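You operate a simulated robot arm through the tools that you are given. There is no shell and no other tool. Be economical: measure what you need, move in short steps, check, and stop when the job is done.

Carry out the task below with a simulated robot arm. There is one attempt and no reset: what you move stays moved.

TASK
Put the 50ML feed block from the top of the games table on top of the carton there and the 120ML feed block on top of the purple card carton.
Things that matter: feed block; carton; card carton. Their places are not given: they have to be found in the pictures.

It is judged by the outcome, as a careful person would: the job done as asked, and still so three seconds after it is handed in. It fails if anything else is knocked over, pushed out of place, dropped, spilled or broken.

THE ROBOT
A 7-joint arm with a two-finger parallel gripper, fixed in place. Base frame: the origin is at the foot of the arm, x ahead of it, y to its left, z up; the work surface is at about z = 0.66. Lengths are in m, angles in degrees, forces in N, time in s.
With the tool pointing down near the work surface it reaches from about 0.12 to 0.66 m from the base axis. Its first joint turns from -66.0 to 66.0 degrees. Payload 2.4 kg.
Tool frame: the origin (TCP) lies between the finger pads and is the grasp point; the fingertips stand 0.03 m ahead of it; z points along the fingers, y is the line along which they close. The gripper opens to 0.094 m. The fingers are 0.028 m wide and 0.01 m thick; the gripper's body (0.05 by 0.096 m) begins 0.055 m behind the TCP.
Orientation is that of the tool frame in the base frame, as [roll, pitch, yaw] about the fixed x, y, z axes, in that order (R = Rz(yaw) Ry(pitch) Rx(roll)). With the fingers straight down and closing along the base's y, the tool's x points along the base's -x, its y along +y and its z along -z.

THE INTERFACE
- The arm moves only by the tool drive_tool. Its argument "steps" is a list of rows, each an object (a shift or turn left out is 0, a gripper value left out holds the last) with "delta_rot": the turn, a rotation vector about the tool's x, y, z in degrees, a list of three; "translation": the shift along the tool's x, y, z in m, a list of three; "jaw": the finger opening in m, from 0 to 0.094. In form: [{"delta_rot": [rx, ry, rz], "translation": [dx, dy, dz], "jaw": jaw}, ...]. A call has 1 to 20 rows; each row shifts and turns the commanded pose from where the row before left it, along the tool's axes as they then stand. A row lasts 0.2 s, in which the tool goes at most 0.05 m and 8.6 degrees; a call with a longer step from one row to the next is refused whole, and so is a gripper value outside its range. A pose out of reach is approached as far as the arm can. The call stops where the force on the tool passes 40 N (or 10 N more than at its start, if that is more) or the arm is blocked; 0.2 s more then pass. The fingers move at their own pace (about 0.153 m/s each) and stop on an object; they squeeze with about 31 N. The grip force told is the motor's: it shows also when the fingers shut on nothing. Time passes only in rows, and 0.2 s behind the last, so rows that do not move let the fingers close. It gives the time, the measured TCP pose, the force on the tool (base axes), the opening and the grip force at its end, in the units of the frame above (readings bear some noise), and new pictures: "pictures" is both (left out), scene, wrist or none.
- Cameras (640 x 400 px; columns grow to the right, rows downward): "scene" is fixed at [0.0023, 0.4568, 1.4435]; the picture's right is [-0.96, -0.29, 0.00], its down [-0.16, 0.55, -0.82] and it looks along [0.24, -0.79, -0.57] (base axes); focal length 330 px, centre (320, 200). "wrist" rides on the gripper at [-0.037, 0, -0.058] in the tool frame; the picture's right is [0.00, -1.00, 0.00], its down [0.97, 0.00, -0.24] and it looks along [0.24, 0.00, 0.97] (tool axes); focal length 218 px, centre (320, 200).
- point_at(camera, pixels): there is no depth. For up to 12 entries [column, row, z] of the newest picture of that camera ("zoom" is the newest enlarged one), the place [x, y] in the base frame at which the ray of that pixel passes the height z, good to about 0.002 m. No time passes.
- enlarge(camera, box): a new picture of the part [left, top, right, bottom] of that camera's present view, enlarged. No time passes.
- close_job(): hands the job in; it is judged then, once.

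Work in short steps. Measure before you move; look again where a grasp or a placing could have gone wrong, and mend it. You have 60 turns and 120 pictures in all, the two below and enlarged ones among them. Open the gripper and draw the arm clear of the work before you hand the job in, unless the task says otherwise; then end with one line.

The tools are called after "Request:" by a JSON object that holds its "method" and its "body". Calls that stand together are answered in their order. drive_tool: Moves the arm, as the interface text tells. Its arguments: {"type":"object","properties":{"steps":{"type":"array"},"pictures":{"type":"string","enum":["both","scene","wrist","none"]}},"required":["steps"]} The other tools are called the same way: point_at (camera, pixels) gives the place at which the rays of pixels pass given heights; enlarge (camera, box) takes an enlarged picture of a part of a camera's view; close_job () hands the job in.

At the start:

```text
clock: 0.0
eef_pos: [0.3124, -0.3421, 0.9764]
orientation: [-179.9, 0.0, -180.0]
wrist_force: [-0.3, 0.1, 0.9]
opening: 0.0938
finger_force: 0.1
```

scene: 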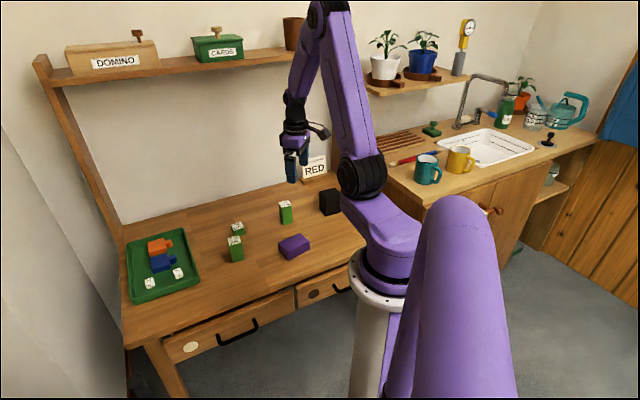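
wrist: 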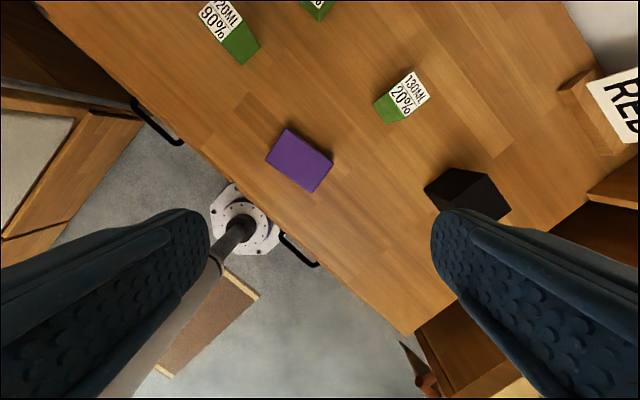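

The pictures show three green labelled blocks, a purple carton at (294,246) and a black box at (330,200). I enlarge to read the labels.

Request:
{"method": "enlarge", "body": {"camera": "scene", "box": [210, 180, 350, 270]}}

Request:
{"method": "enlarge", "body": {"camera": "wrist", "box": [180, 0, 520, 212]}}

Request:
{"method": "enlarge", "body": {"camera": "scene", "box": [110, 210, 220, 310]}}

```text
4.44 times, centred on (280, 225) of scene
```

zoom: 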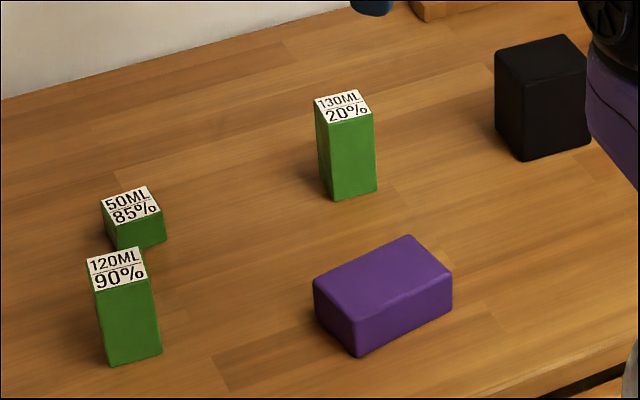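

```text
1.88 times, centred on (350, 106) of wrist
```

zoom: 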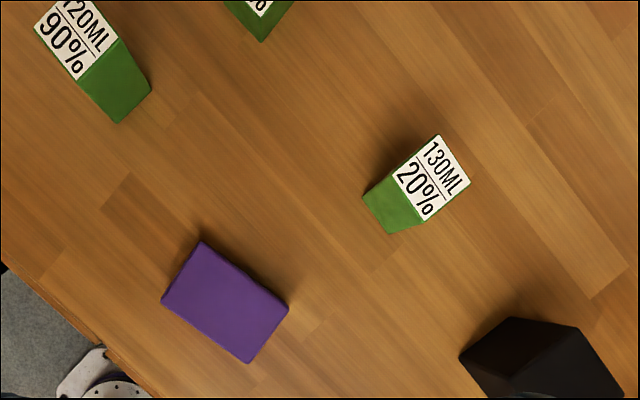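

```text
4.00 times, centred on (165, 260) of scene
```

zoom: 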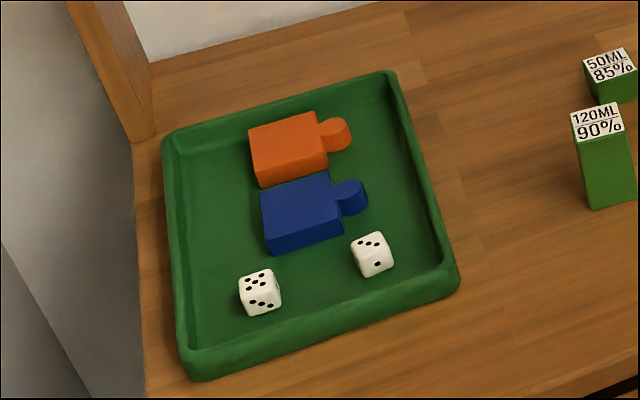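

I read the 120ML, 50ML and 130ML labels; black box is the other carton. I measure base corners and top corners.

Request:
{"method": "point_at", "body": {"camera": "scene", "pixels": [[232.75, 262.1, 0.66], [244.45, 259.2, 0.66], [229.8, 245.5, 0.71], [229.8, 245.5, 0.72], [241.1, 242.5, 0.72], [227.8, 239, 0.72], [239.5, 235.6, 0.72], [234.4, 235.9, 0.66], [245.2, 233.9, 0.66], [232.8, 230.6, 0.69], [244.5, 227.5, 0.69], [241, 221.8, 0.69]]}}

Request:
{"method": "point_at", "body": {"camera": "scene", "pixels": [[288.5, 260, 0.66], [309.5, 248, 0.66], [289, 252, 0.69], [278.7, 244.3, 0.69], [300, 233, 0.69], [309.5, 241.3, 0.69], [326, 216, 0.66], [340.5, 212.5, 0.66], [326, 197.8, 0.71], [319.5, 191, 0.71], [335, 187.8, 0.71], [341, 194.5, 0.71]]}}

Request:
{"method": "point_at", "body": {"camera": "wrist", "pixels": [[288, 127, 0.69], [333, 164, 0.69], [314, 192, 0.69], [265, 159, 0.69], [424, 188, 0.71], [453, 168, 0.71], [487, 173, 0.71], [512, 209, 0.71], [453, 168, 0.73], [487, 173, 0.73], [424, 188, 0.66], [243, 65, 0.66]]}}

```text
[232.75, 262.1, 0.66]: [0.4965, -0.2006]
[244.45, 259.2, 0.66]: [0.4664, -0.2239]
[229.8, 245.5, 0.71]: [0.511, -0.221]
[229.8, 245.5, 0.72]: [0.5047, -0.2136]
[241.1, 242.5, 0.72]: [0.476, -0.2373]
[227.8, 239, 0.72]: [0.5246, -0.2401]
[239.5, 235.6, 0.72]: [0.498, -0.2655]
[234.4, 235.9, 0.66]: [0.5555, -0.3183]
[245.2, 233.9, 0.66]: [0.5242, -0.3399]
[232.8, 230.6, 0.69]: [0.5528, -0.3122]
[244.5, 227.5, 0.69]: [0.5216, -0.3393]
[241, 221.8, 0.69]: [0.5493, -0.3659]
```

```text
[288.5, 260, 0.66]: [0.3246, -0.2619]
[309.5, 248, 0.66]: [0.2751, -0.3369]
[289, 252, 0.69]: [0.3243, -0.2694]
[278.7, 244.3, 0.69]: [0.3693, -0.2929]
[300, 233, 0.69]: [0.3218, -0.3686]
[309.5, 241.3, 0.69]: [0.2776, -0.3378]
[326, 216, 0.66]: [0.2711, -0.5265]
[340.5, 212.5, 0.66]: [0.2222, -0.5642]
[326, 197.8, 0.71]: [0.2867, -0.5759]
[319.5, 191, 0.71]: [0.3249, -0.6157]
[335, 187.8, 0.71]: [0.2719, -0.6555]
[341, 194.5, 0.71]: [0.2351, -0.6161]
```

```text
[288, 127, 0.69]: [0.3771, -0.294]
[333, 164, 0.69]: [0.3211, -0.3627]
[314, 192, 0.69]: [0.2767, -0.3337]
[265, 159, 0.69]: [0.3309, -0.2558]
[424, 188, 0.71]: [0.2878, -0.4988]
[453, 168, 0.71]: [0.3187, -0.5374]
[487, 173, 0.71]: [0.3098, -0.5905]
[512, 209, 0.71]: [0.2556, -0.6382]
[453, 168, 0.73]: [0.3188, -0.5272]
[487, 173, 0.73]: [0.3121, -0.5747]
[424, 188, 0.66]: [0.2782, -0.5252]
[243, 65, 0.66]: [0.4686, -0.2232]
```

120ML: centre about (0.490,-0.226), top ≈0.737, sides at 40°. 50ML: (0.551,-0.339), top ≈0.689. Purple: (0.322,-0.311), top ≈0.697. Black: (0.266,-0.565), top ≈0.745. I move above the 120ML block and turn 40°.

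Request:
{"method": "drive_tool", "body": {"steps": [{"translation": [-0.0355, 0.0232, 0]}, {"translation": [-0.0355, 0.0232, 0]}, {"translation": [-0.0355, 0.0232, 0]}, {"translation": [-0.0355, 0.0232, 0]}, {"translation": [-0.0355, 0.0232, 0]}, {"delta_rot": [0, 0, -8]}, {"delta_rot": [0, 0, -8]}, {"delta_rot": [0, 0, -8]}, {"delta_rot": [0, 0, -8]}, {"delta_rot": [0, 0, -8]}, {"translation": [0, 0, 0.04]}, {"translation": [0, 0, 0.04]}]}}

```text
clock: 2.6
eef_pos: [0.4889, -0.2254, 0.8962]
orientation: [-180.0, 0.0, -139.9]
wrist_force: [-0.4, -0.7, -0.5]
opening: 0.0939
finger_force: 0.2
```

scene: 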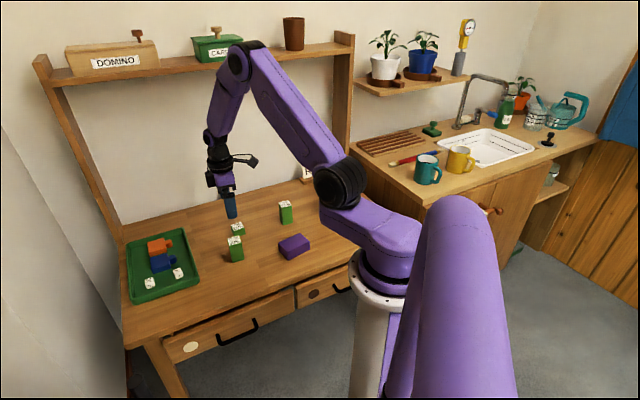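
wrist: 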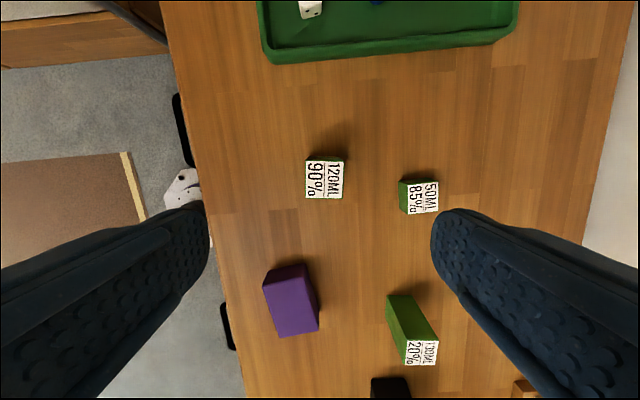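

Request:
{"method": "enlarge", "body": {"camera": "wrist", "box": [256, 130, 448, 250]}}

Request:
{"method": "point_at", "body": {"camera": "wrist", "pixels": [[305, 160, 0.737], [343, 160, 0.737], [343, 199, 0.737], [306, 199, 0.737], [406, 183, 0.689], [438, 182, 0.689], [439, 212, 0.689], [408, 214, 0.689], [267, 281, 0.697], [310, 271, 0.697], [319, 329, 0.697], [277, 338, 0.697]]}}

```text
3.33 times, centred on (352, 190) of wrist
```

zoom: 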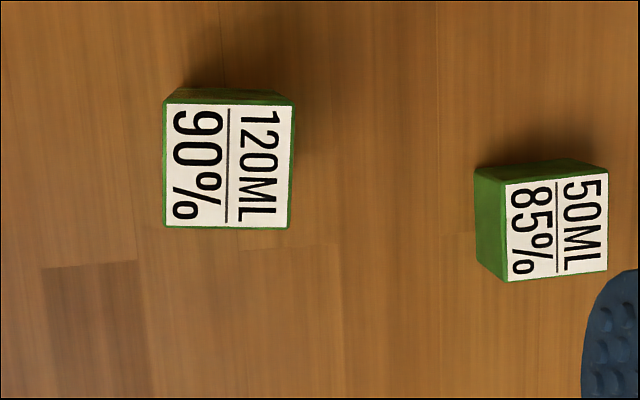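

```text
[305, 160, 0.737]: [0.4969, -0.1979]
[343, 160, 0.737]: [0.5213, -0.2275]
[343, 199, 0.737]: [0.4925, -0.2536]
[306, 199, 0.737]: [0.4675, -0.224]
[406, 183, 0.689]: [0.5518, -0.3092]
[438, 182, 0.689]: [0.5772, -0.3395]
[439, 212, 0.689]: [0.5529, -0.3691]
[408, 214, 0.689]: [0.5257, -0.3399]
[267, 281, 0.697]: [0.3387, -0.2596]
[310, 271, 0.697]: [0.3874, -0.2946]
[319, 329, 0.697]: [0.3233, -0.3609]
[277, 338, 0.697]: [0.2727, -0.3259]
```

The wrist picture shows the 120ML top centred at (0.4945,-0.2257), aligned with the jaws. I shift 5 mm and descend to 0.712.

Request:
{"method": "drive_tool", "body": {"steps": [{"translation": [-0.0042, -0.0035, 0.03]}, {"translation": [0, 0, 0.04]}, {"translation": [0, 0, 0.04]}, {"translation": [0, 0, 0.03]}, {"translation": [0, 0, 0.024]}, {"translation": [0, 0, 0.02]}, {}]}}

```text
clock: 4.2
eef_pos: [0.4966, -0.225, 0.712]
orientation: [180.0, 0.0, -140.0]
wrist_force: [-0.1, 0.0, 0.0]
opening: 0.0941
finger_force: 0.0
```

scene: 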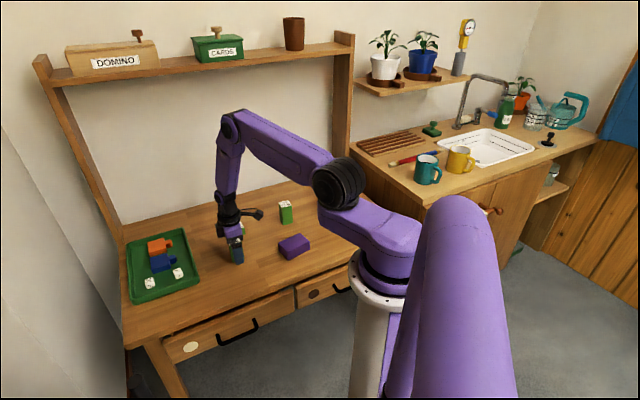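
wrist: 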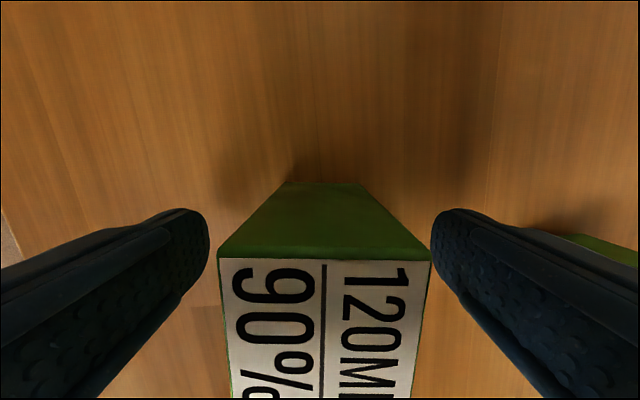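

The block sits centred between the fingers. I close, wait, then lift to about 0.86.

Request:
{"method": "drive_tool", "body": {"steps": [{"jaw": 0}, {}, {}, {"translation": [0, 0, -0.01]}, {"translation": [0, 0, -0.04]}, {"translation": [0, 0, -0.04]}, {"translation": [0, 0, -0.04]}, {}]}}

```text
clock: 6.0
eef_pos: [0.4953, -0.2269, 0.841]
orientation: [179.9, -0.1, -139.9]
wrist_force: [0.1, -0.9, 0.1]
opening: 0.0
finger_force: 31.1
```

scene: 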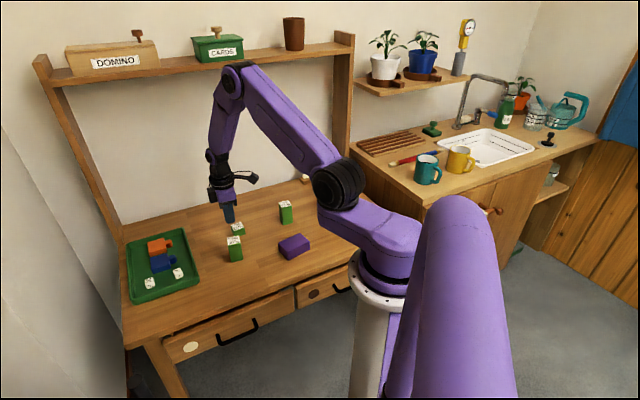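
wrist: 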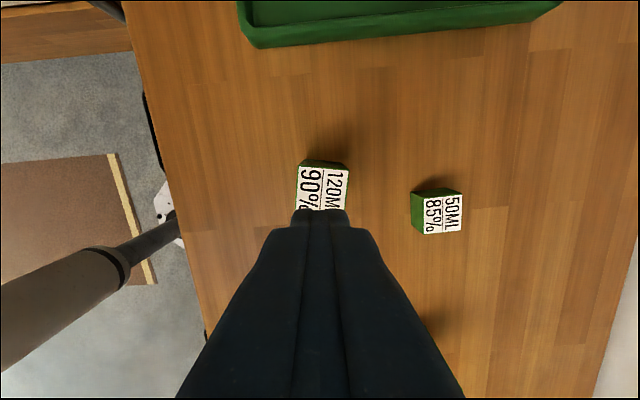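

The fingers shut at 0.0: the block slipped out and stayed, turned slightly. I enlarge to see where and how it stands.

Request:
{"method": "enlarge", "body": {"camera": "scene", "box": [200, 200, 280, 270]}}

Request:
{"method": "drive_tool", "body": {"steps": [{"jaw": 0.094}, {"translation": [0, 0, -0.04]}, {}], "pictures": "wrist"}}

Request:
{"method": "enlarge", "body": {"camera": "wrist", "box": [256, 130, 448, 250]}}

```text
5.71 times, centred on (240, 235) of scene
```

zoom: 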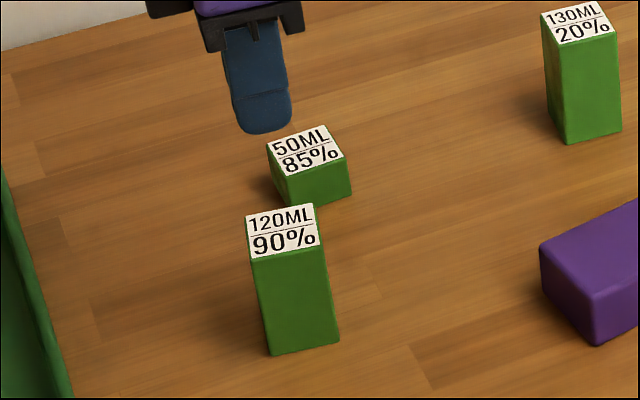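

```text
clock: 6.8
eef_pos: [0.496, -0.2265, 0.8808]
orientation: [179.9, 0.0, -139.9]
wrist_force: [0.2, 0.0, 0.9]
opening: 0.0937
finger_force: 0.1
```

wrist: 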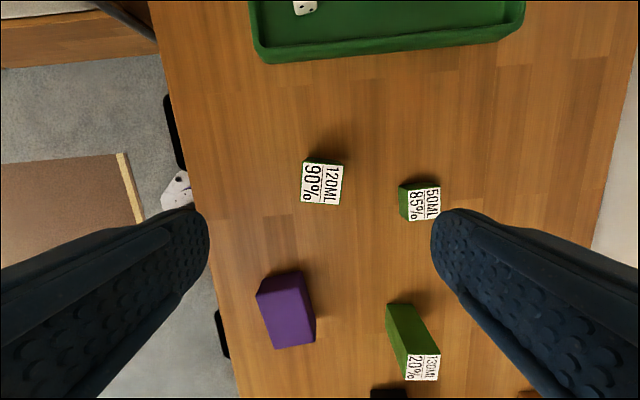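

```text
3.33 times, centred on (352, 190) of wrist
```

zoom: 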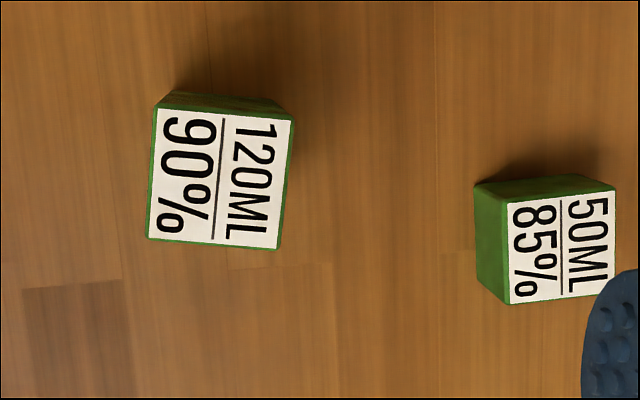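

The block stands still, turned about 5° clockwise in the picture. I measure its corners again for a deeper, better-aligned grip.

Request:
{"method": "point_at", "body": {"camera": "zoom", "pixels": [[156, 107, 0.737], [295, 120, 0.737], [281, 250, 0.737], [147, 239, 0.737]]}}

```text
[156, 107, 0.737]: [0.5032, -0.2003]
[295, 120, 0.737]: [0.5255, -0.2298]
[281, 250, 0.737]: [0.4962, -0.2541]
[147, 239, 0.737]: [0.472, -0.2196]
```

Centre is now (0.499,-0.226). I turn +5°, shift 3 mm, go down to 0.697 and close, without lifting yet.

Request:
{"method": "drive_tool", "body": {"steps": [{"translation": [-0.0025, -0.002, 0.03], "delta_rot": [0, 0, 5]}, {"translation": [0, 0, 0.04]}, {"translation": [0, 0, 0.04]}, {"translation": [0, 0, 0.03]}, {"translation": [0, 0, 0.025]}, {"translation": [0, 0, 0.018]}, {}, {"jaw": 0}, {}, {}, {}]}}

```text
clock: 9.2
eef_pos: [0.498, -0.2267, 0.6992]
orientation: [-180.0, 0.0, -145.0]
wrist_force: [0.0, 0.4, -0.3]
opening: 0.0442
finger_force: 31.1
```

scene: 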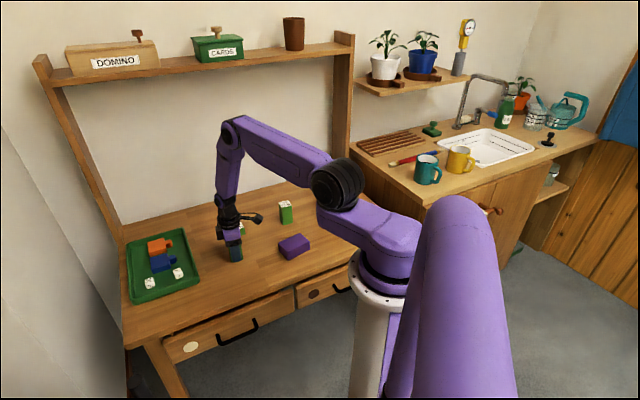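
wrist: 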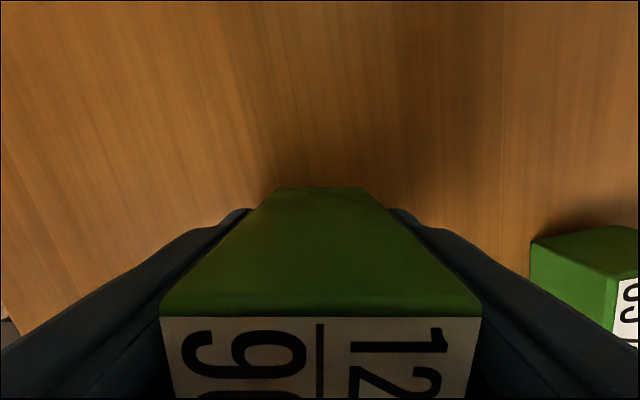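

Grip holds at 0.0442. I lift very slowly by 1 cm and check whether it slips.

Request:
{"method": "drive_tool", "body": {"steps": [{"translation": [0, 0, -0.002]}, {"translation": [0, 0, -0.003]}, {"translation": [0, 0, -0.005]}, {"translation": [0, 0, -0.005]}, {}], "pictures": "both"}}

Request:
{"method": "enlarge", "body": {"camera": "scene", "box": [200, 200, 280, 270]}}

```text
clock: 10.4
eef_pos: [0.4991, -0.2267, 0.7138]
orientation: [-180.0, 0.0, -145.0]
wrist_force: [-1.1, 0.0, -1.6]
opening: 0.0442
finger_force: 30.6
```

scene: 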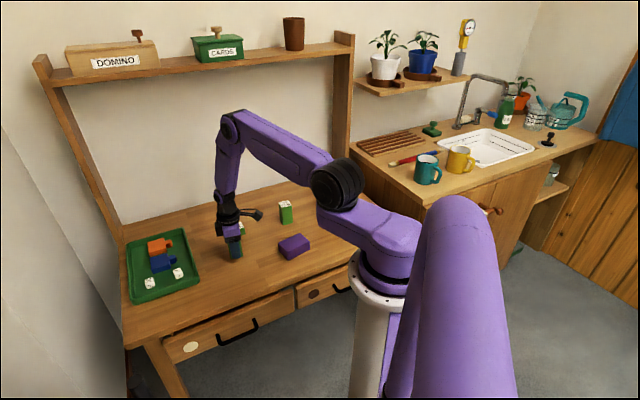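
wrist: 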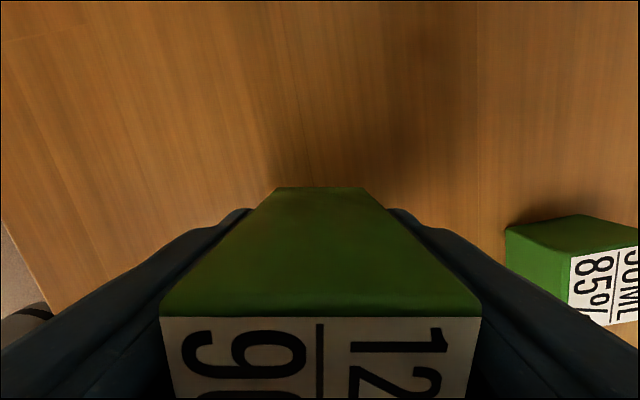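

```text
5.71 times, centred on (240, 235) of scene
```

zoom: 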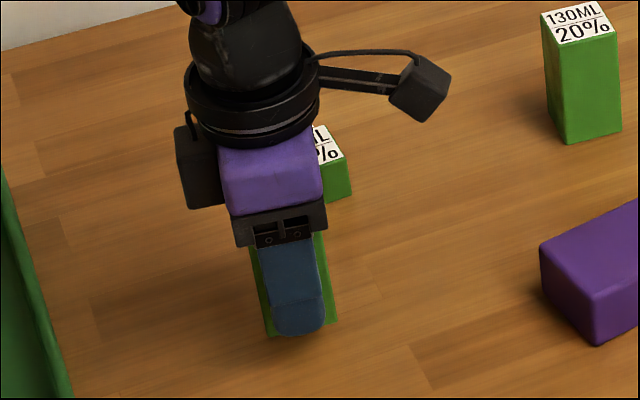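

Held steadily at 0.0442 with the block lifted. I raise gently to 0.80 and carry over the purple carton.

Request:
{"method": "drive_tool", "body": {"steps": [{"translation": [0, 0, -0.01]}, {"translation": [0, 0, -0.02]}, {"translation": [0, 0, -0.02]}, {"translation": [0, 0, -0.02]}, {"translation": [0, 0, -0.015]}, {"translation": [0.0109, 0.0019, 0]}, {"translation": [0.02, 0.0032, 0]}, {"translation": [0.02, 0.0032, 0]}, {"translation": [0.02, 0.0032, 0]}, {"translation": [0.02, 0.0032, 0]}, {"translation": [0.02, 0.0032, 0]}, {"translation": [0.02, 0.0032, 0]}, {"translation": [0.02, 0.0032, 0]}, {"translation": [0.02, 0.0032, 0]}, {"translation": [0.02, 0.0032, 0]}, {}]}}

Request:
{"method": "enlarge", "body": {"camera": "scene", "box": [240, 200, 340, 270]}}

```text
clock: 13.8
eef_pos: [0.3244, -0.3119, 0.7986]
orientation: [-180.0, 0.0, -145.0]
wrist_force: [0.6, -0.1, -1.4]
opening: 0.0438
finger_force: 30.7
```

scene: 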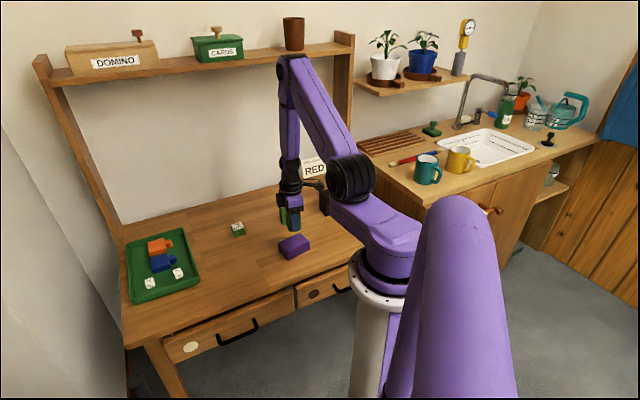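
wrist: 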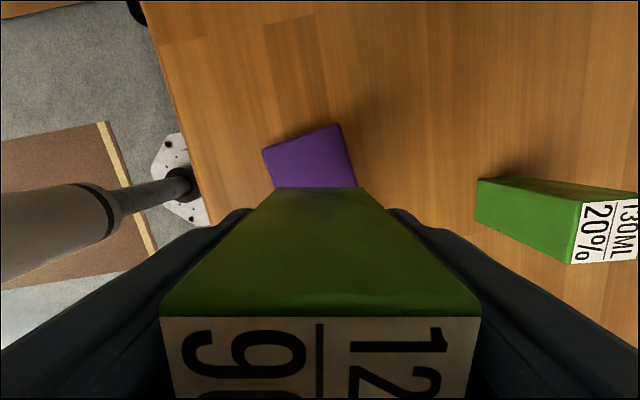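

```text
5.71 times, centred on (290, 235) of scene
```

zoom: 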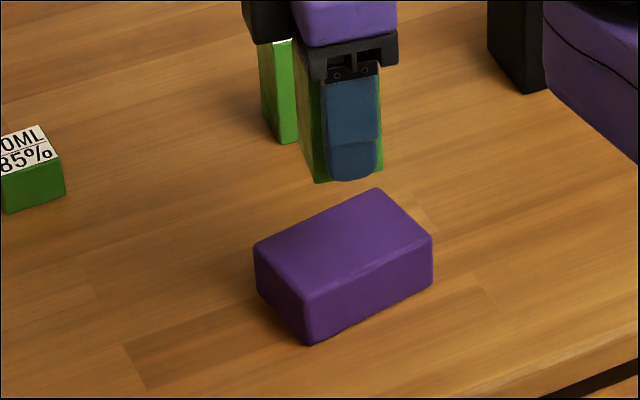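

I check the purple top's corners in this clear view before lowering.

Request:
{"method": "point_at", "body": {"camera": "zoom", "pixels": [[255, 248, 0.7], [377, 189, 0.7], [432, 238, 0.7], [304, 298, 0.7], [308, 345, 0.66], [432, 279, 0.66]]}}

Request:
{"method": "point_at", "body": {"camera": "wrist", "pixels": [[263, 151, 0.7], [340, 123, 0.7], [357, 187, 0.7]]}}

```text
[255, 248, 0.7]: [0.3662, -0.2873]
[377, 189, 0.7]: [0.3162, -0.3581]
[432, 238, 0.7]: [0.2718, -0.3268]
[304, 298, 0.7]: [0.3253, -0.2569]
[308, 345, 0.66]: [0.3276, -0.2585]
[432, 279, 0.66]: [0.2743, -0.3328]
```

```text
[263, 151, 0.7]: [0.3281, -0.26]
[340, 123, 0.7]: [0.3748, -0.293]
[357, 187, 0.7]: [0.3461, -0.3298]
```

Carton centre (0.322,-0.310), top ≈0.70. I shift 3 mm and lower to just above contact at about 0.741.

Request:
{"method": "drive_tool", "body": {"steps": [{"translation": [0, 0.0025, 0.015]}, {"translation": [0, 0, 0.02]}, {"translation": [0, 0, 0.015]}, {"translation": [0, 0, 0.007]}, {}]}}

Request:
{"method": "enlarge", "body": {"camera": "scene", "box": [240, 200, 340, 270]}}

```text
clock: 15.0
eef_pos: [0.3224, -0.3106, 0.7419]
orientation: [-179.9, 0.1, -145.0]
wrist_force: [-0.5, -0.3, -1.0]
opening: 0.0441
finger_force: 31.0
```

scene: 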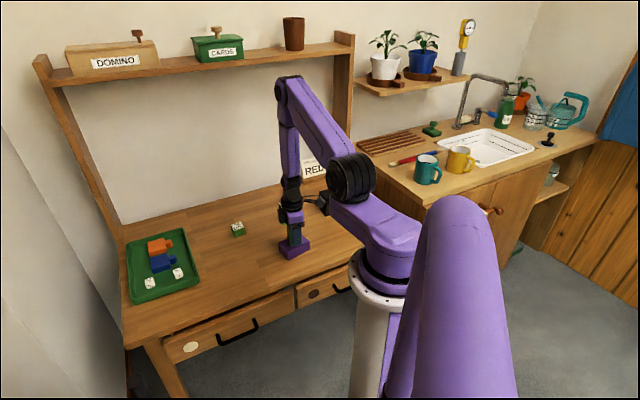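
wrist: 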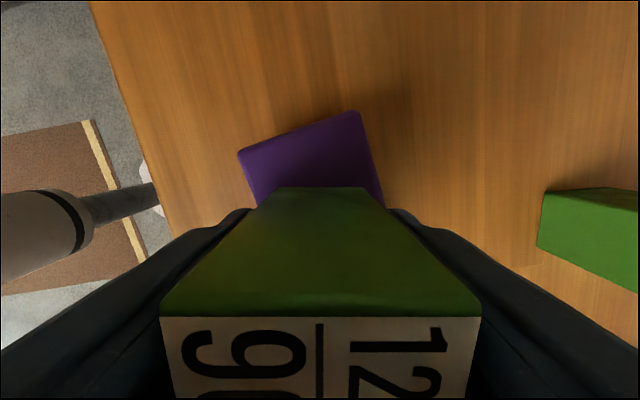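

```text
5.71 times, centred on (290, 235) of scene
```

zoom: 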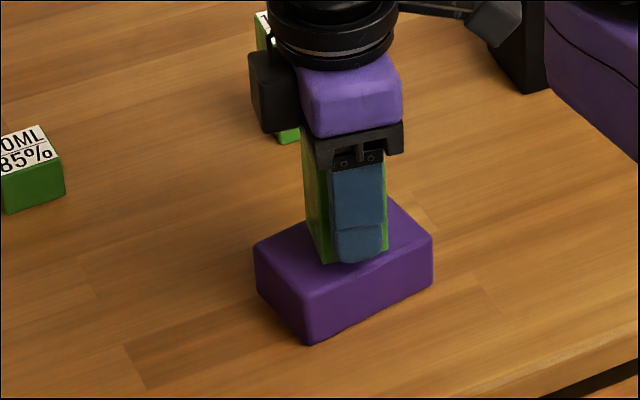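

Nearly down and centred. I lower in 1 mm steps watching the force.

Request:
{"method": "drive_tool", "body": {"steps": [{"translation": [0, 0, 0.001]}, {"translation": [0, 0, 0.001]}, {"translation": [0, 0, 0.001]}, {}], "pictures": "none"}}

```text
clock: 16.0
eef_pos: [0.3224, -0.3077, 0.7399]
orientation: [180.0, 0.0, -144.9]
wrist_force: [-0.1, 0.0, -1.2]
opening: 0.0442
finger_force: 30.9
```

No contact yet (force still about the weight). I continue down.

Request:
{"method": "drive_tool", "body": {"steps": [{"translation": [0, 0, 0.001]}, {}], "pictures": "none"}}

Request:
{"method": "drive_tool", "body": {"steps": [{"translation": [0, 0, 0.001]}, {}], "pictures": "none"}}

```text
clock: 16.6
eef_pos: [0.3222, -0.3092, 0.7389]
orientation: [-180.0, 0.0, -145.0]
wrist_force: [-0.6, 2.5, 8.2]
opening: 0.0439
finger_force: 31.3
```

```text
clock: 17.2
eef_pos: [0.3214, -0.3086, 0.7385]
orientation: [-179.9, 0.0, -145.1]
wrist_force: [-1.9, 3.9, 28.8]
opening: 0.0437
finger_force: 31.2
```

Contact (8 N, then 29 N). I back off 1.2 mm, open slowly, then rise straight up.

Request:
{"method": "drive_tool", "body": {"steps": [{"translation": [0, 0, -0.0013]}, {}, {"jaw": 0.06}, {"jaw": 0.09}, {}, {"translation": [0, 0, -0.02]}, {"translation": [0, 0, -0.03]}, {"translation": [0, 0, -0.04]}, {"translation": [0, 0, -0.04]}, {}]}}

Request:
{"method": "enlarge", "body": {"camera": "scene", "box": [240, 190, 340, 270]}}

```text
clock: 19.4
eef_pos: [0.3212, -0.309, 0.8699]
orientation: [179.9, 0.0, -144.9]
wrist_force: [0.2, -0.4, -0.3]
opening: 0.0898
finger_force: 0.2
```

scene: 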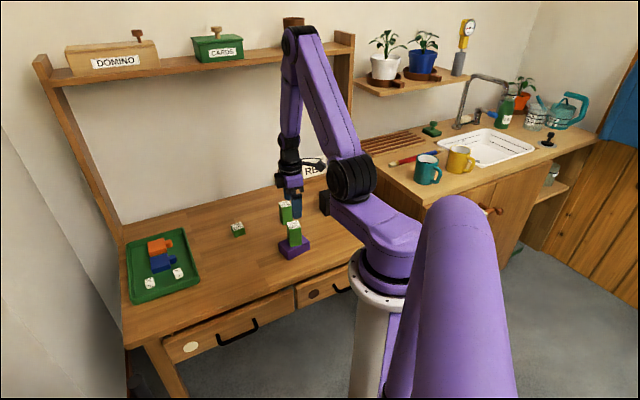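
wrist: 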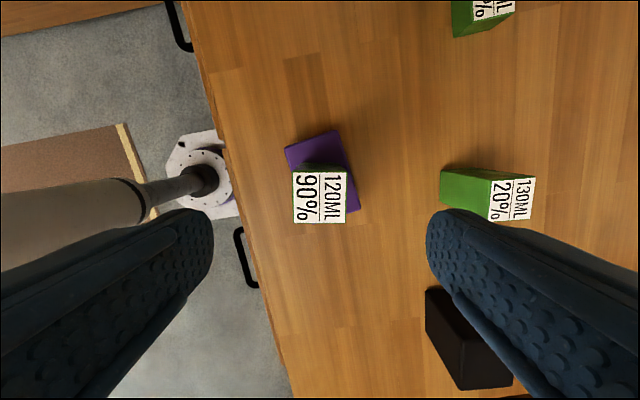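

```text
5.00 times, centred on (290, 230) of scene
```

zoom: 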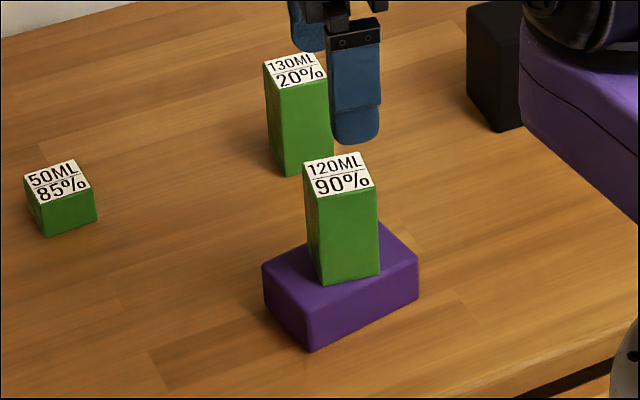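

120ML stands well on the purple carton. Now I move over the 50ML block at (0.552,-0.339).

Request:
{"method": "drive_tool", "body": {"steps": [{"translation": [-0.0287, -0.0262, 0], "jaw": 0.094}, {"translation": [-0.0287, -0.0262, 0]}, {"translation": [-0.0287, -0.0262, 0]}, {"translation": [-0.0287, -0.0262, 0]}, {"translation": [-0.0287, -0.0262, 0]}, {"translation": [-0.0287, -0.0262, 0]}, {"delta_rot": [0, 0, -5]}, {}], "pictures": "wrist"}}

Request:
{"method": "enlarge", "body": {"camera": "wrist", "box": [256, 130, 384, 210]}}

```text
clock: 21.2
eef_pos: [0.5523, -0.339, 0.8686]
orientation: [179.9, 0.0, -140.0]
wrist_force: [0.7, 0.3, -0.2]
opening: 0.094
finger_force: 0.2
```

wrist: 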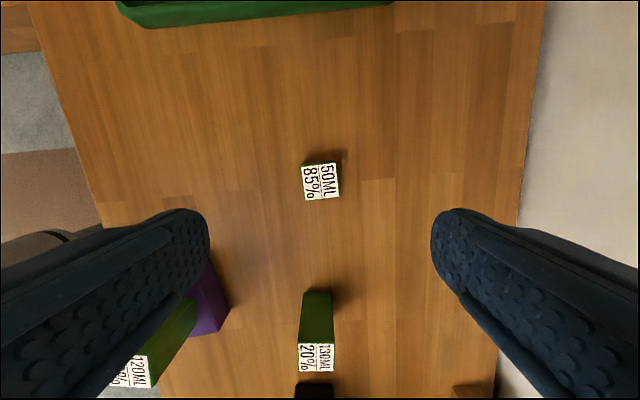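

```text
5.00 times, centred on (320, 170) of wrist
```

zoom: 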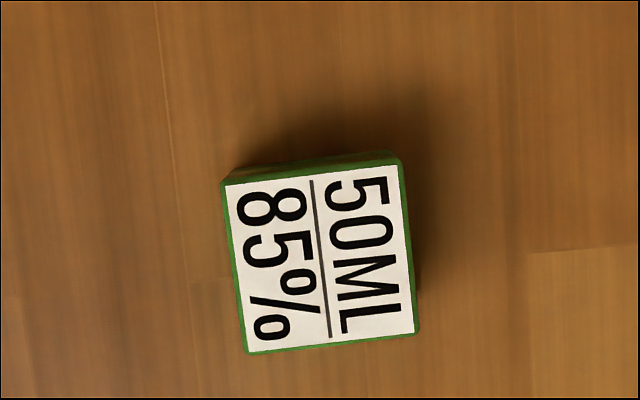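

The 50ML block is turned about 6° counterclockwise in view. I measure its centre.

Request:
{"method": "point_at", "body": {"camera": "zoom", "pixels": [[222, 183, 0.689], [401, 163, 0.689], [419, 335, 0.689], [245, 352, 0.689]]}}

```text
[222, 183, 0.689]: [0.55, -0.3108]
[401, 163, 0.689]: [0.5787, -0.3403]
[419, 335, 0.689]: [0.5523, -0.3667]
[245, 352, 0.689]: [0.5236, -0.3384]
```

Centre (0.551,-0.339), right below the TCP. I turn -6° and descend to about 0.694.

Request:
{"method": "drive_tool", "body": {"steps": [{"translation": [0, 0, 0.03], "delta_rot": [0, 0, -6]}, {"translation": [0, 0, 0.04]}, {"translation": [0, 0, 0.04]}, {"translation": [0, 0, 0.03]}, {"translation": [0, 0, 0.02]}, {"translation": [0, 0, 0.01]}, {"translation": [0, 0, 0.004]}, {}], "pictures": "wrist"}}

```text
clock: 23.0
eef_pos: [0.553, -0.338, 0.6947]
orientation: [-180.0, 0.1, -134.0]
wrist_force: [-0.3, 0.6, -0.1]
opening: 0.094
finger_force: 0.0
```

wrist: 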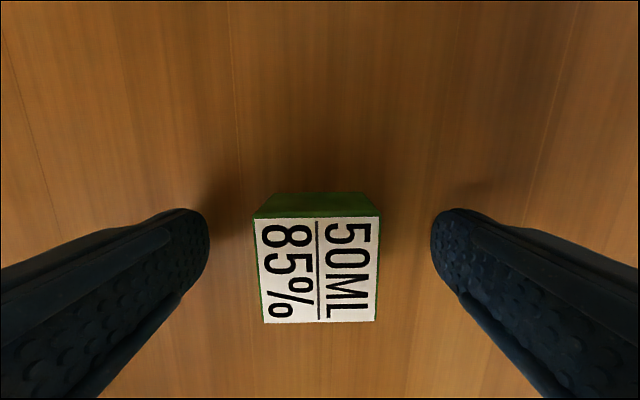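

Well centred and aligned. I close and lift slowly by 1.5 cm.

Request:
{"method": "drive_tool", "body": {"steps": [{"jaw": 0}, {}, {}, {}, {"translation": [0, 0, -0.002]}, {"translation": [0, 0, -0.003]}, {"translation": [0, 0, -0.005]}, {"translation": [0, 0, -0.005]}, {}]}}

Request:
{"method": "enlarge", "body": {"camera": "scene", "box": [200, 190, 280, 260]}}

```text
clock: 25.0
eef_pos: [0.5549, -0.3375, 0.7088]
orientation: [180.0, 0.2, -134.0]
wrist_force: [-0.5, 0.4, -0.1]
opening: 0.0387
finger_force: 31.4
```

scene: 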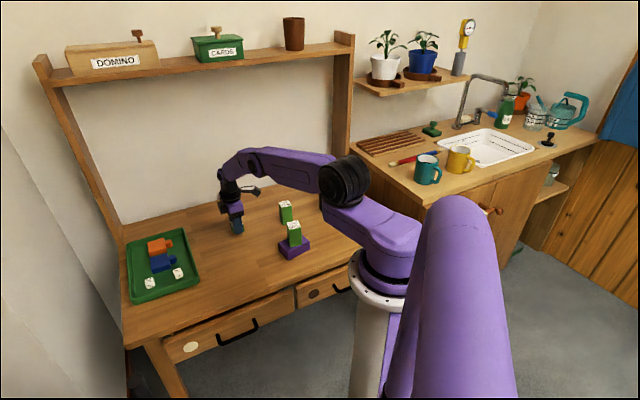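
wrist: 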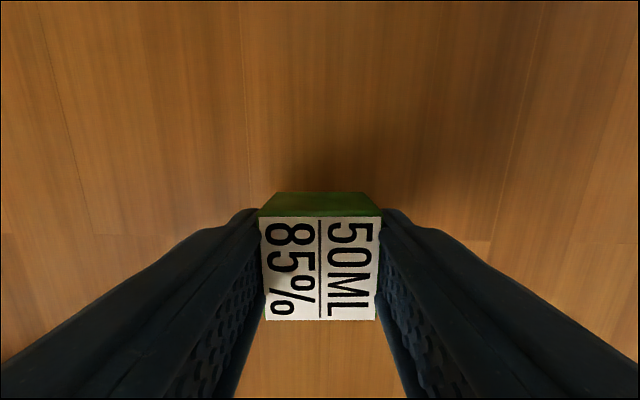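

```text
5.71 times, centred on (240, 225) of scene
```

zoom: 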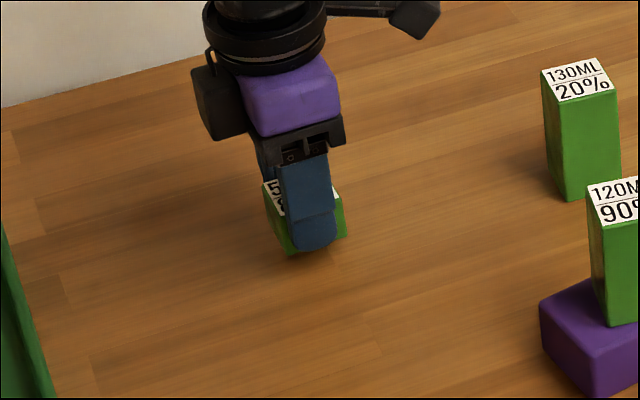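

Held at 0.0387. I raise to about 0.86 and then carry most of the way to the black carton.

Request:
{"method": "drive_tool", "body": {"steps": [{"translation": [0, 0, -0.012]}, {"translation": [0, 0, -0.025]}, {"translation": [0, 0, -0.03]}, {"translation": [0, 0, -0.03]}, {"translation": [0, 0, -0.03]}, {"translation": [0, 0, -0.02]}, {"translation": [0.0123, 0.0018, 0]}, {"translation": [0.0245, 0.0035, 0]}, {"translation": [0.0245, 0.0035, 0]}, {"translation": [0.0245, 0.0035, 0]}, {"translation": [0.0245, 0.0035, 0]}, {"translation": [0.0245, 0.0035, 0]}, {"translation": [0.0245, 0.0035, 0]}, {"translation": [0.0245, 0.0035, 0]}, {"translation": [0.0245, 0.0035, 0]}, {"translation": [0.0245, 0.0035, 0]}, {"translation": [0.0245, 0.0035, 0]}, {"translation": [0.0245, 0.0035, 0]}, {"translation": [0.0123, 0.0018, 0]}, {}]}}

Request:
{"method": "enlarge", "body": {"camera": "scene", "box": [260, 150, 360, 220]}}

```text
clock: 29.2
eef_pos: [0.3191, -0.5223, 0.8587]
orientation: [-179.9, 0.0, -134.0]
wrist_force: [-0.4, -0.2, -1.4]
opening: 0.0391
finger_force: 31.3
```

scene: 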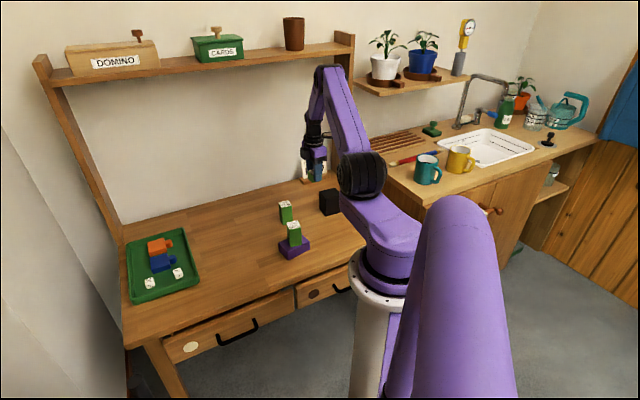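
wrist: 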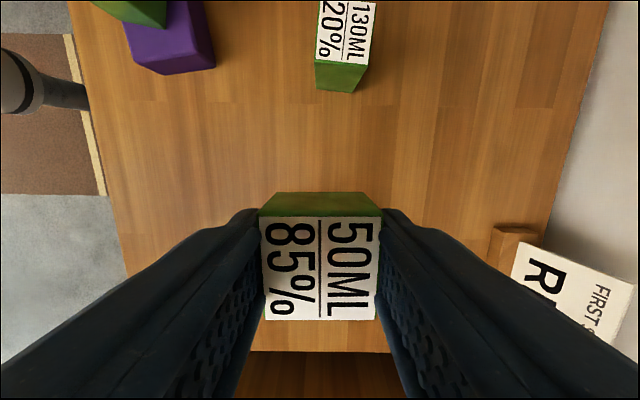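

```text
5.71 times, centred on (310, 185) of scene
```

zoom: 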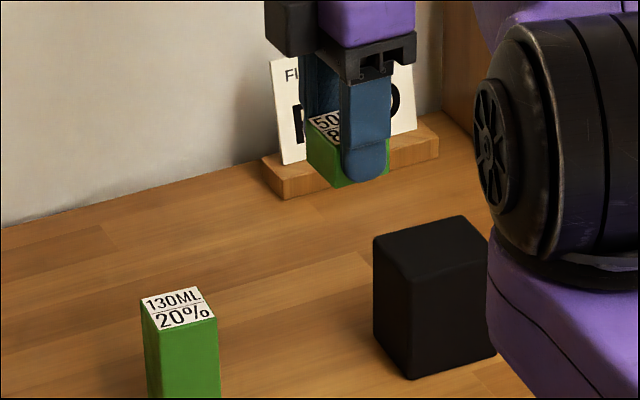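

Black carton is clearly visible in the zoom; I measure its corners and the RED stand.

Request:
{"method": "point_at", "body": {"camera": "zoom", "pixels": [[412, 380, 0.66], [375, 340, 0.66], [408, 283, 0.745], [374, 237, 0.745], [463, 215, 0.745], [408, 283, 0.75], [374, 237, 0.75], [284, 199, 0.66], [438, 157, 0.66], [262, 160, 0.68], [285, 165, 0.7]]}}

```text
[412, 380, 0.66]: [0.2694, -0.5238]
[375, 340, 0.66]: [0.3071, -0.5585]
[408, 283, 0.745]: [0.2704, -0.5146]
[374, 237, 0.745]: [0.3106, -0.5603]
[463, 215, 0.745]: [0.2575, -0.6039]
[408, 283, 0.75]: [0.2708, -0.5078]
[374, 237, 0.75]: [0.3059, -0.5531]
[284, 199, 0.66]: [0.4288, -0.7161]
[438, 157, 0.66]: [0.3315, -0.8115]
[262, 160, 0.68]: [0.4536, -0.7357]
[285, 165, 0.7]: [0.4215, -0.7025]
```

Black carton centre ≈(0.265,-0.562), top ≈0.745, aligned with the jaws. I move above it and lower to about 0.79.

Request:
{"method": "drive_tool", "body": {"steps": [{"translation": [0.0133, 0.0022, 0]}, {"translation": [0.0177, 0.0029, 0]}, {"translation": [0.0177, 0.0029, 0]}, {"translation": [0.0177, 0.0029, 0]}, {}, {"translation": [0, 0, 0.015]}, {"translation": [0, 0, 0.02]}, {"translation": [0, 0, 0.02]}, {"translation": [0, 0, 0.01]}, {}]}}

Request:
{"method": "enlarge", "body": {"camera": "scene", "box": [280, 160, 360, 220]}}

```text
clock: 31.4
eef_pos: [0.2651, -0.5624, 0.7913]
orientation: [179.9, 0.1, -134.0]
wrist_force: [0.7, -0.9, -0.9]
opening: 0.0391
finger_force: 30.9
```

scene: 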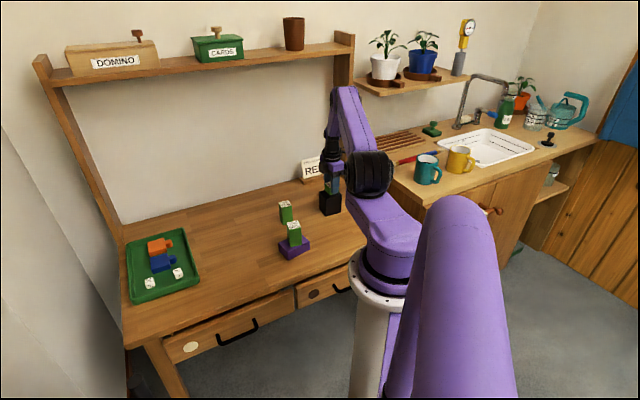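
wrist: 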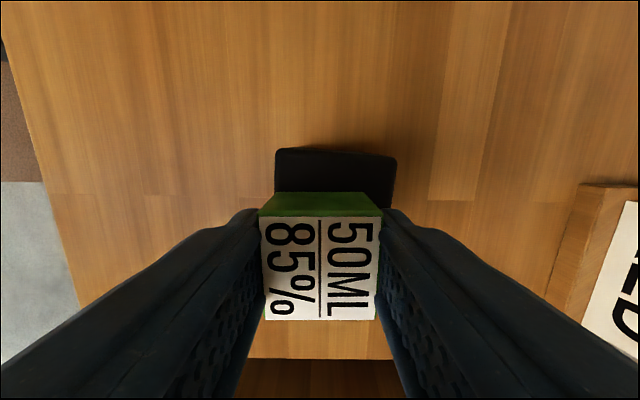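

```text
6.67 times, centred on (320, 190) of scene
```

zoom: 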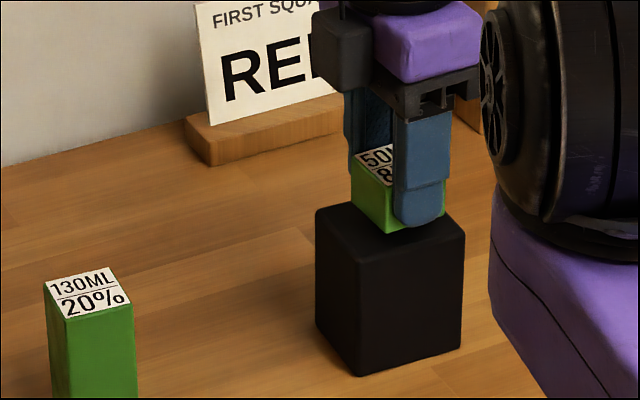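

I check the far edge of the carton top in the wrist view against the block.

Request:
{"method": "point_at", "body": {"camera": "wrist", "pixels": [[276, 150, 0.745], [397, 157, 0.745], [336, 153, 0.745]]}}

```text
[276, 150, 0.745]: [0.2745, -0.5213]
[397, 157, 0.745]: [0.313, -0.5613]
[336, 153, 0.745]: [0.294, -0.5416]
```

Block is about 5 mm off centre along the jaw axis; I correct and lower in small steps until contact.

Request:
{"method": "drive_tool", "body": {"steps": [{"translation": [-0.001, -0.005, 0]}, {"translation": [0, 0, 0.004]}, {"translation": [0, 0, 0.002]}, {"translation": [0, 0, 0.001]}, {}], "pictures": "none"}}

Request:
{"method": "drive_tool", "body": {"steps": [{"translation": [0, 0, 0.001]}, {"translation": [0, 0, 0.001]}, {}], "pictures": "wrist"}}

Request:
{"method": "enlarge", "body": {"camera": "scene", "box": [280, 160, 360, 220]}}

```text
clock: 32.6
eef_pos: [0.2691, -0.5639, 0.784]
orientation: [-179.9, 0.0, -134.0]
wrist_force: [-0.5, 0.3, -0.3]
opening: 0.0388
finger_force: 31.2
```

```text
clock: 33.4
eef_pos: [0.2697, -0.5644, 0.7822]
orientation: [-180.0, 0.1, -134.1]
wrist_force: [-0.1, -0.6, -1.2]
opening: 0.0388
finger_force: 31.0
```

wrist: 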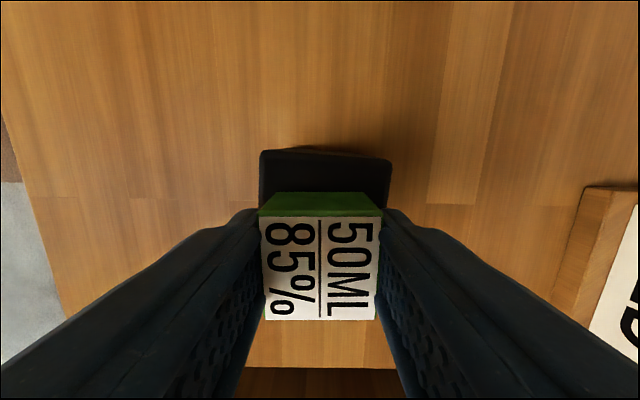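

```text
6.67 times, centred on (320, 190) of scene
```

zoom: 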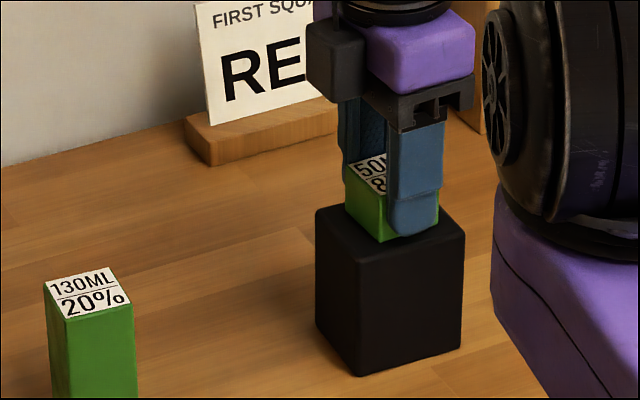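

Now centred (edge 262–391). I continue lowering to contact.

Request:
{"method": "drive_tool", "body": {"steps": [{"translation": [0, 0, 0.001]}, {}], "pictures": "none"}}

Request:
{"method": "drive_tool", "body": {"steps": [{"translation": [0, 0, 0.001]}, {}], "pictures": "none"}}

Request:
{"method": "drive_tool", "body": {"steps": [{"translation": [0, 0, 0.0007]}, {}], "pictures": "none"}}

```text
clock: 34.0
eef_pos: [0.269, -0.5632, 0.781]
orientation: [-180.0, 0.0, -134.0]
wrist_force: [0.5, 0.3, 0.5]
opening: 0.0387
finger_force: 31.0
```

```text
clock: 34.6
eef_pos: [0.2684, -0.5642, 0.7806]
orientation: [-179.9, 0.0, -134.0]
wrist_force: [-0.2, 0.3, 6.1]
opening: 0.0389
finger_force: 30.9
```

```text
clock: 35.2
eef_pos: [0.2698, -0.5639, 0.7802]
orientation: [-179.9, -0.1, -134.0]
wrist_force: [-0.6, 0.7, 14.3]
opening: 0.039
finger_force: 30.8
```

Contact made (14 N). I relieve it, open and rise straight up.

Request:
{"method": "drive_tool", "body": {"steps": [{"translation": [0, 0, -0.001]}, {}, {"jaw": 0.055}, {"jaw": 0.08}, {}, {"translation": [0, 0, -0.02]}, {"translation": [0, 0, -0.03]}, {"translation": [0, 0, -0.04]}, {"translation": [0, 0, -0.04]}, {"translation": [-0.03, -0.0, -0.02]}, {"translation": [-0.04, 0, 0]}, {"translation": [-0.04, 0, 0]}, {}]}}

Request:
{"method": "enlarge", "body": {"camera": "scene", "box": [260, 170, 360, 270]}}

```text
clock: 38.0
eef_pos: [0.3452, -0.4836, 0.93]
orientation: [-180.0, 0.0, -134.0]
wrist_force: [0.4, 0.1, -0.6]
opening: 0.0801
finger_force: 0.1
```

scene: 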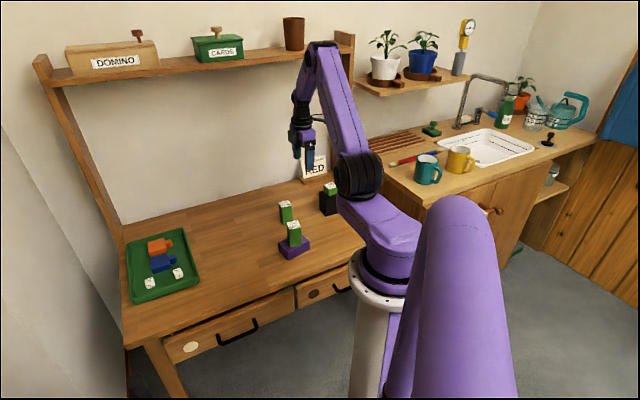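
wrist: 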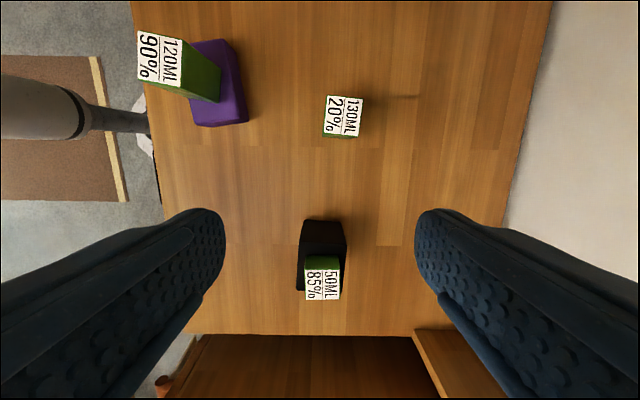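

```text
4.00 times, centred on (310, 220) of scene
```

zoom: 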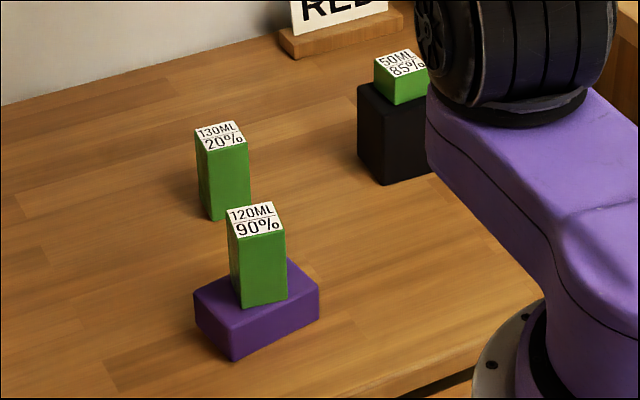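

Both blocks stand on their cartons, the gripper is open and the arm is clear, so I hand in.

Request:
{"method": "close_job", "body": {}}

```text
The job is handed in.
```

The 50ML feed block is on the black carton, which I took to be "the carton there", and the 120ML feed block is on the purple card carton. The 120ML block slipped from my first grip but stayed standing; the second grip held and nothing else was disturbed.
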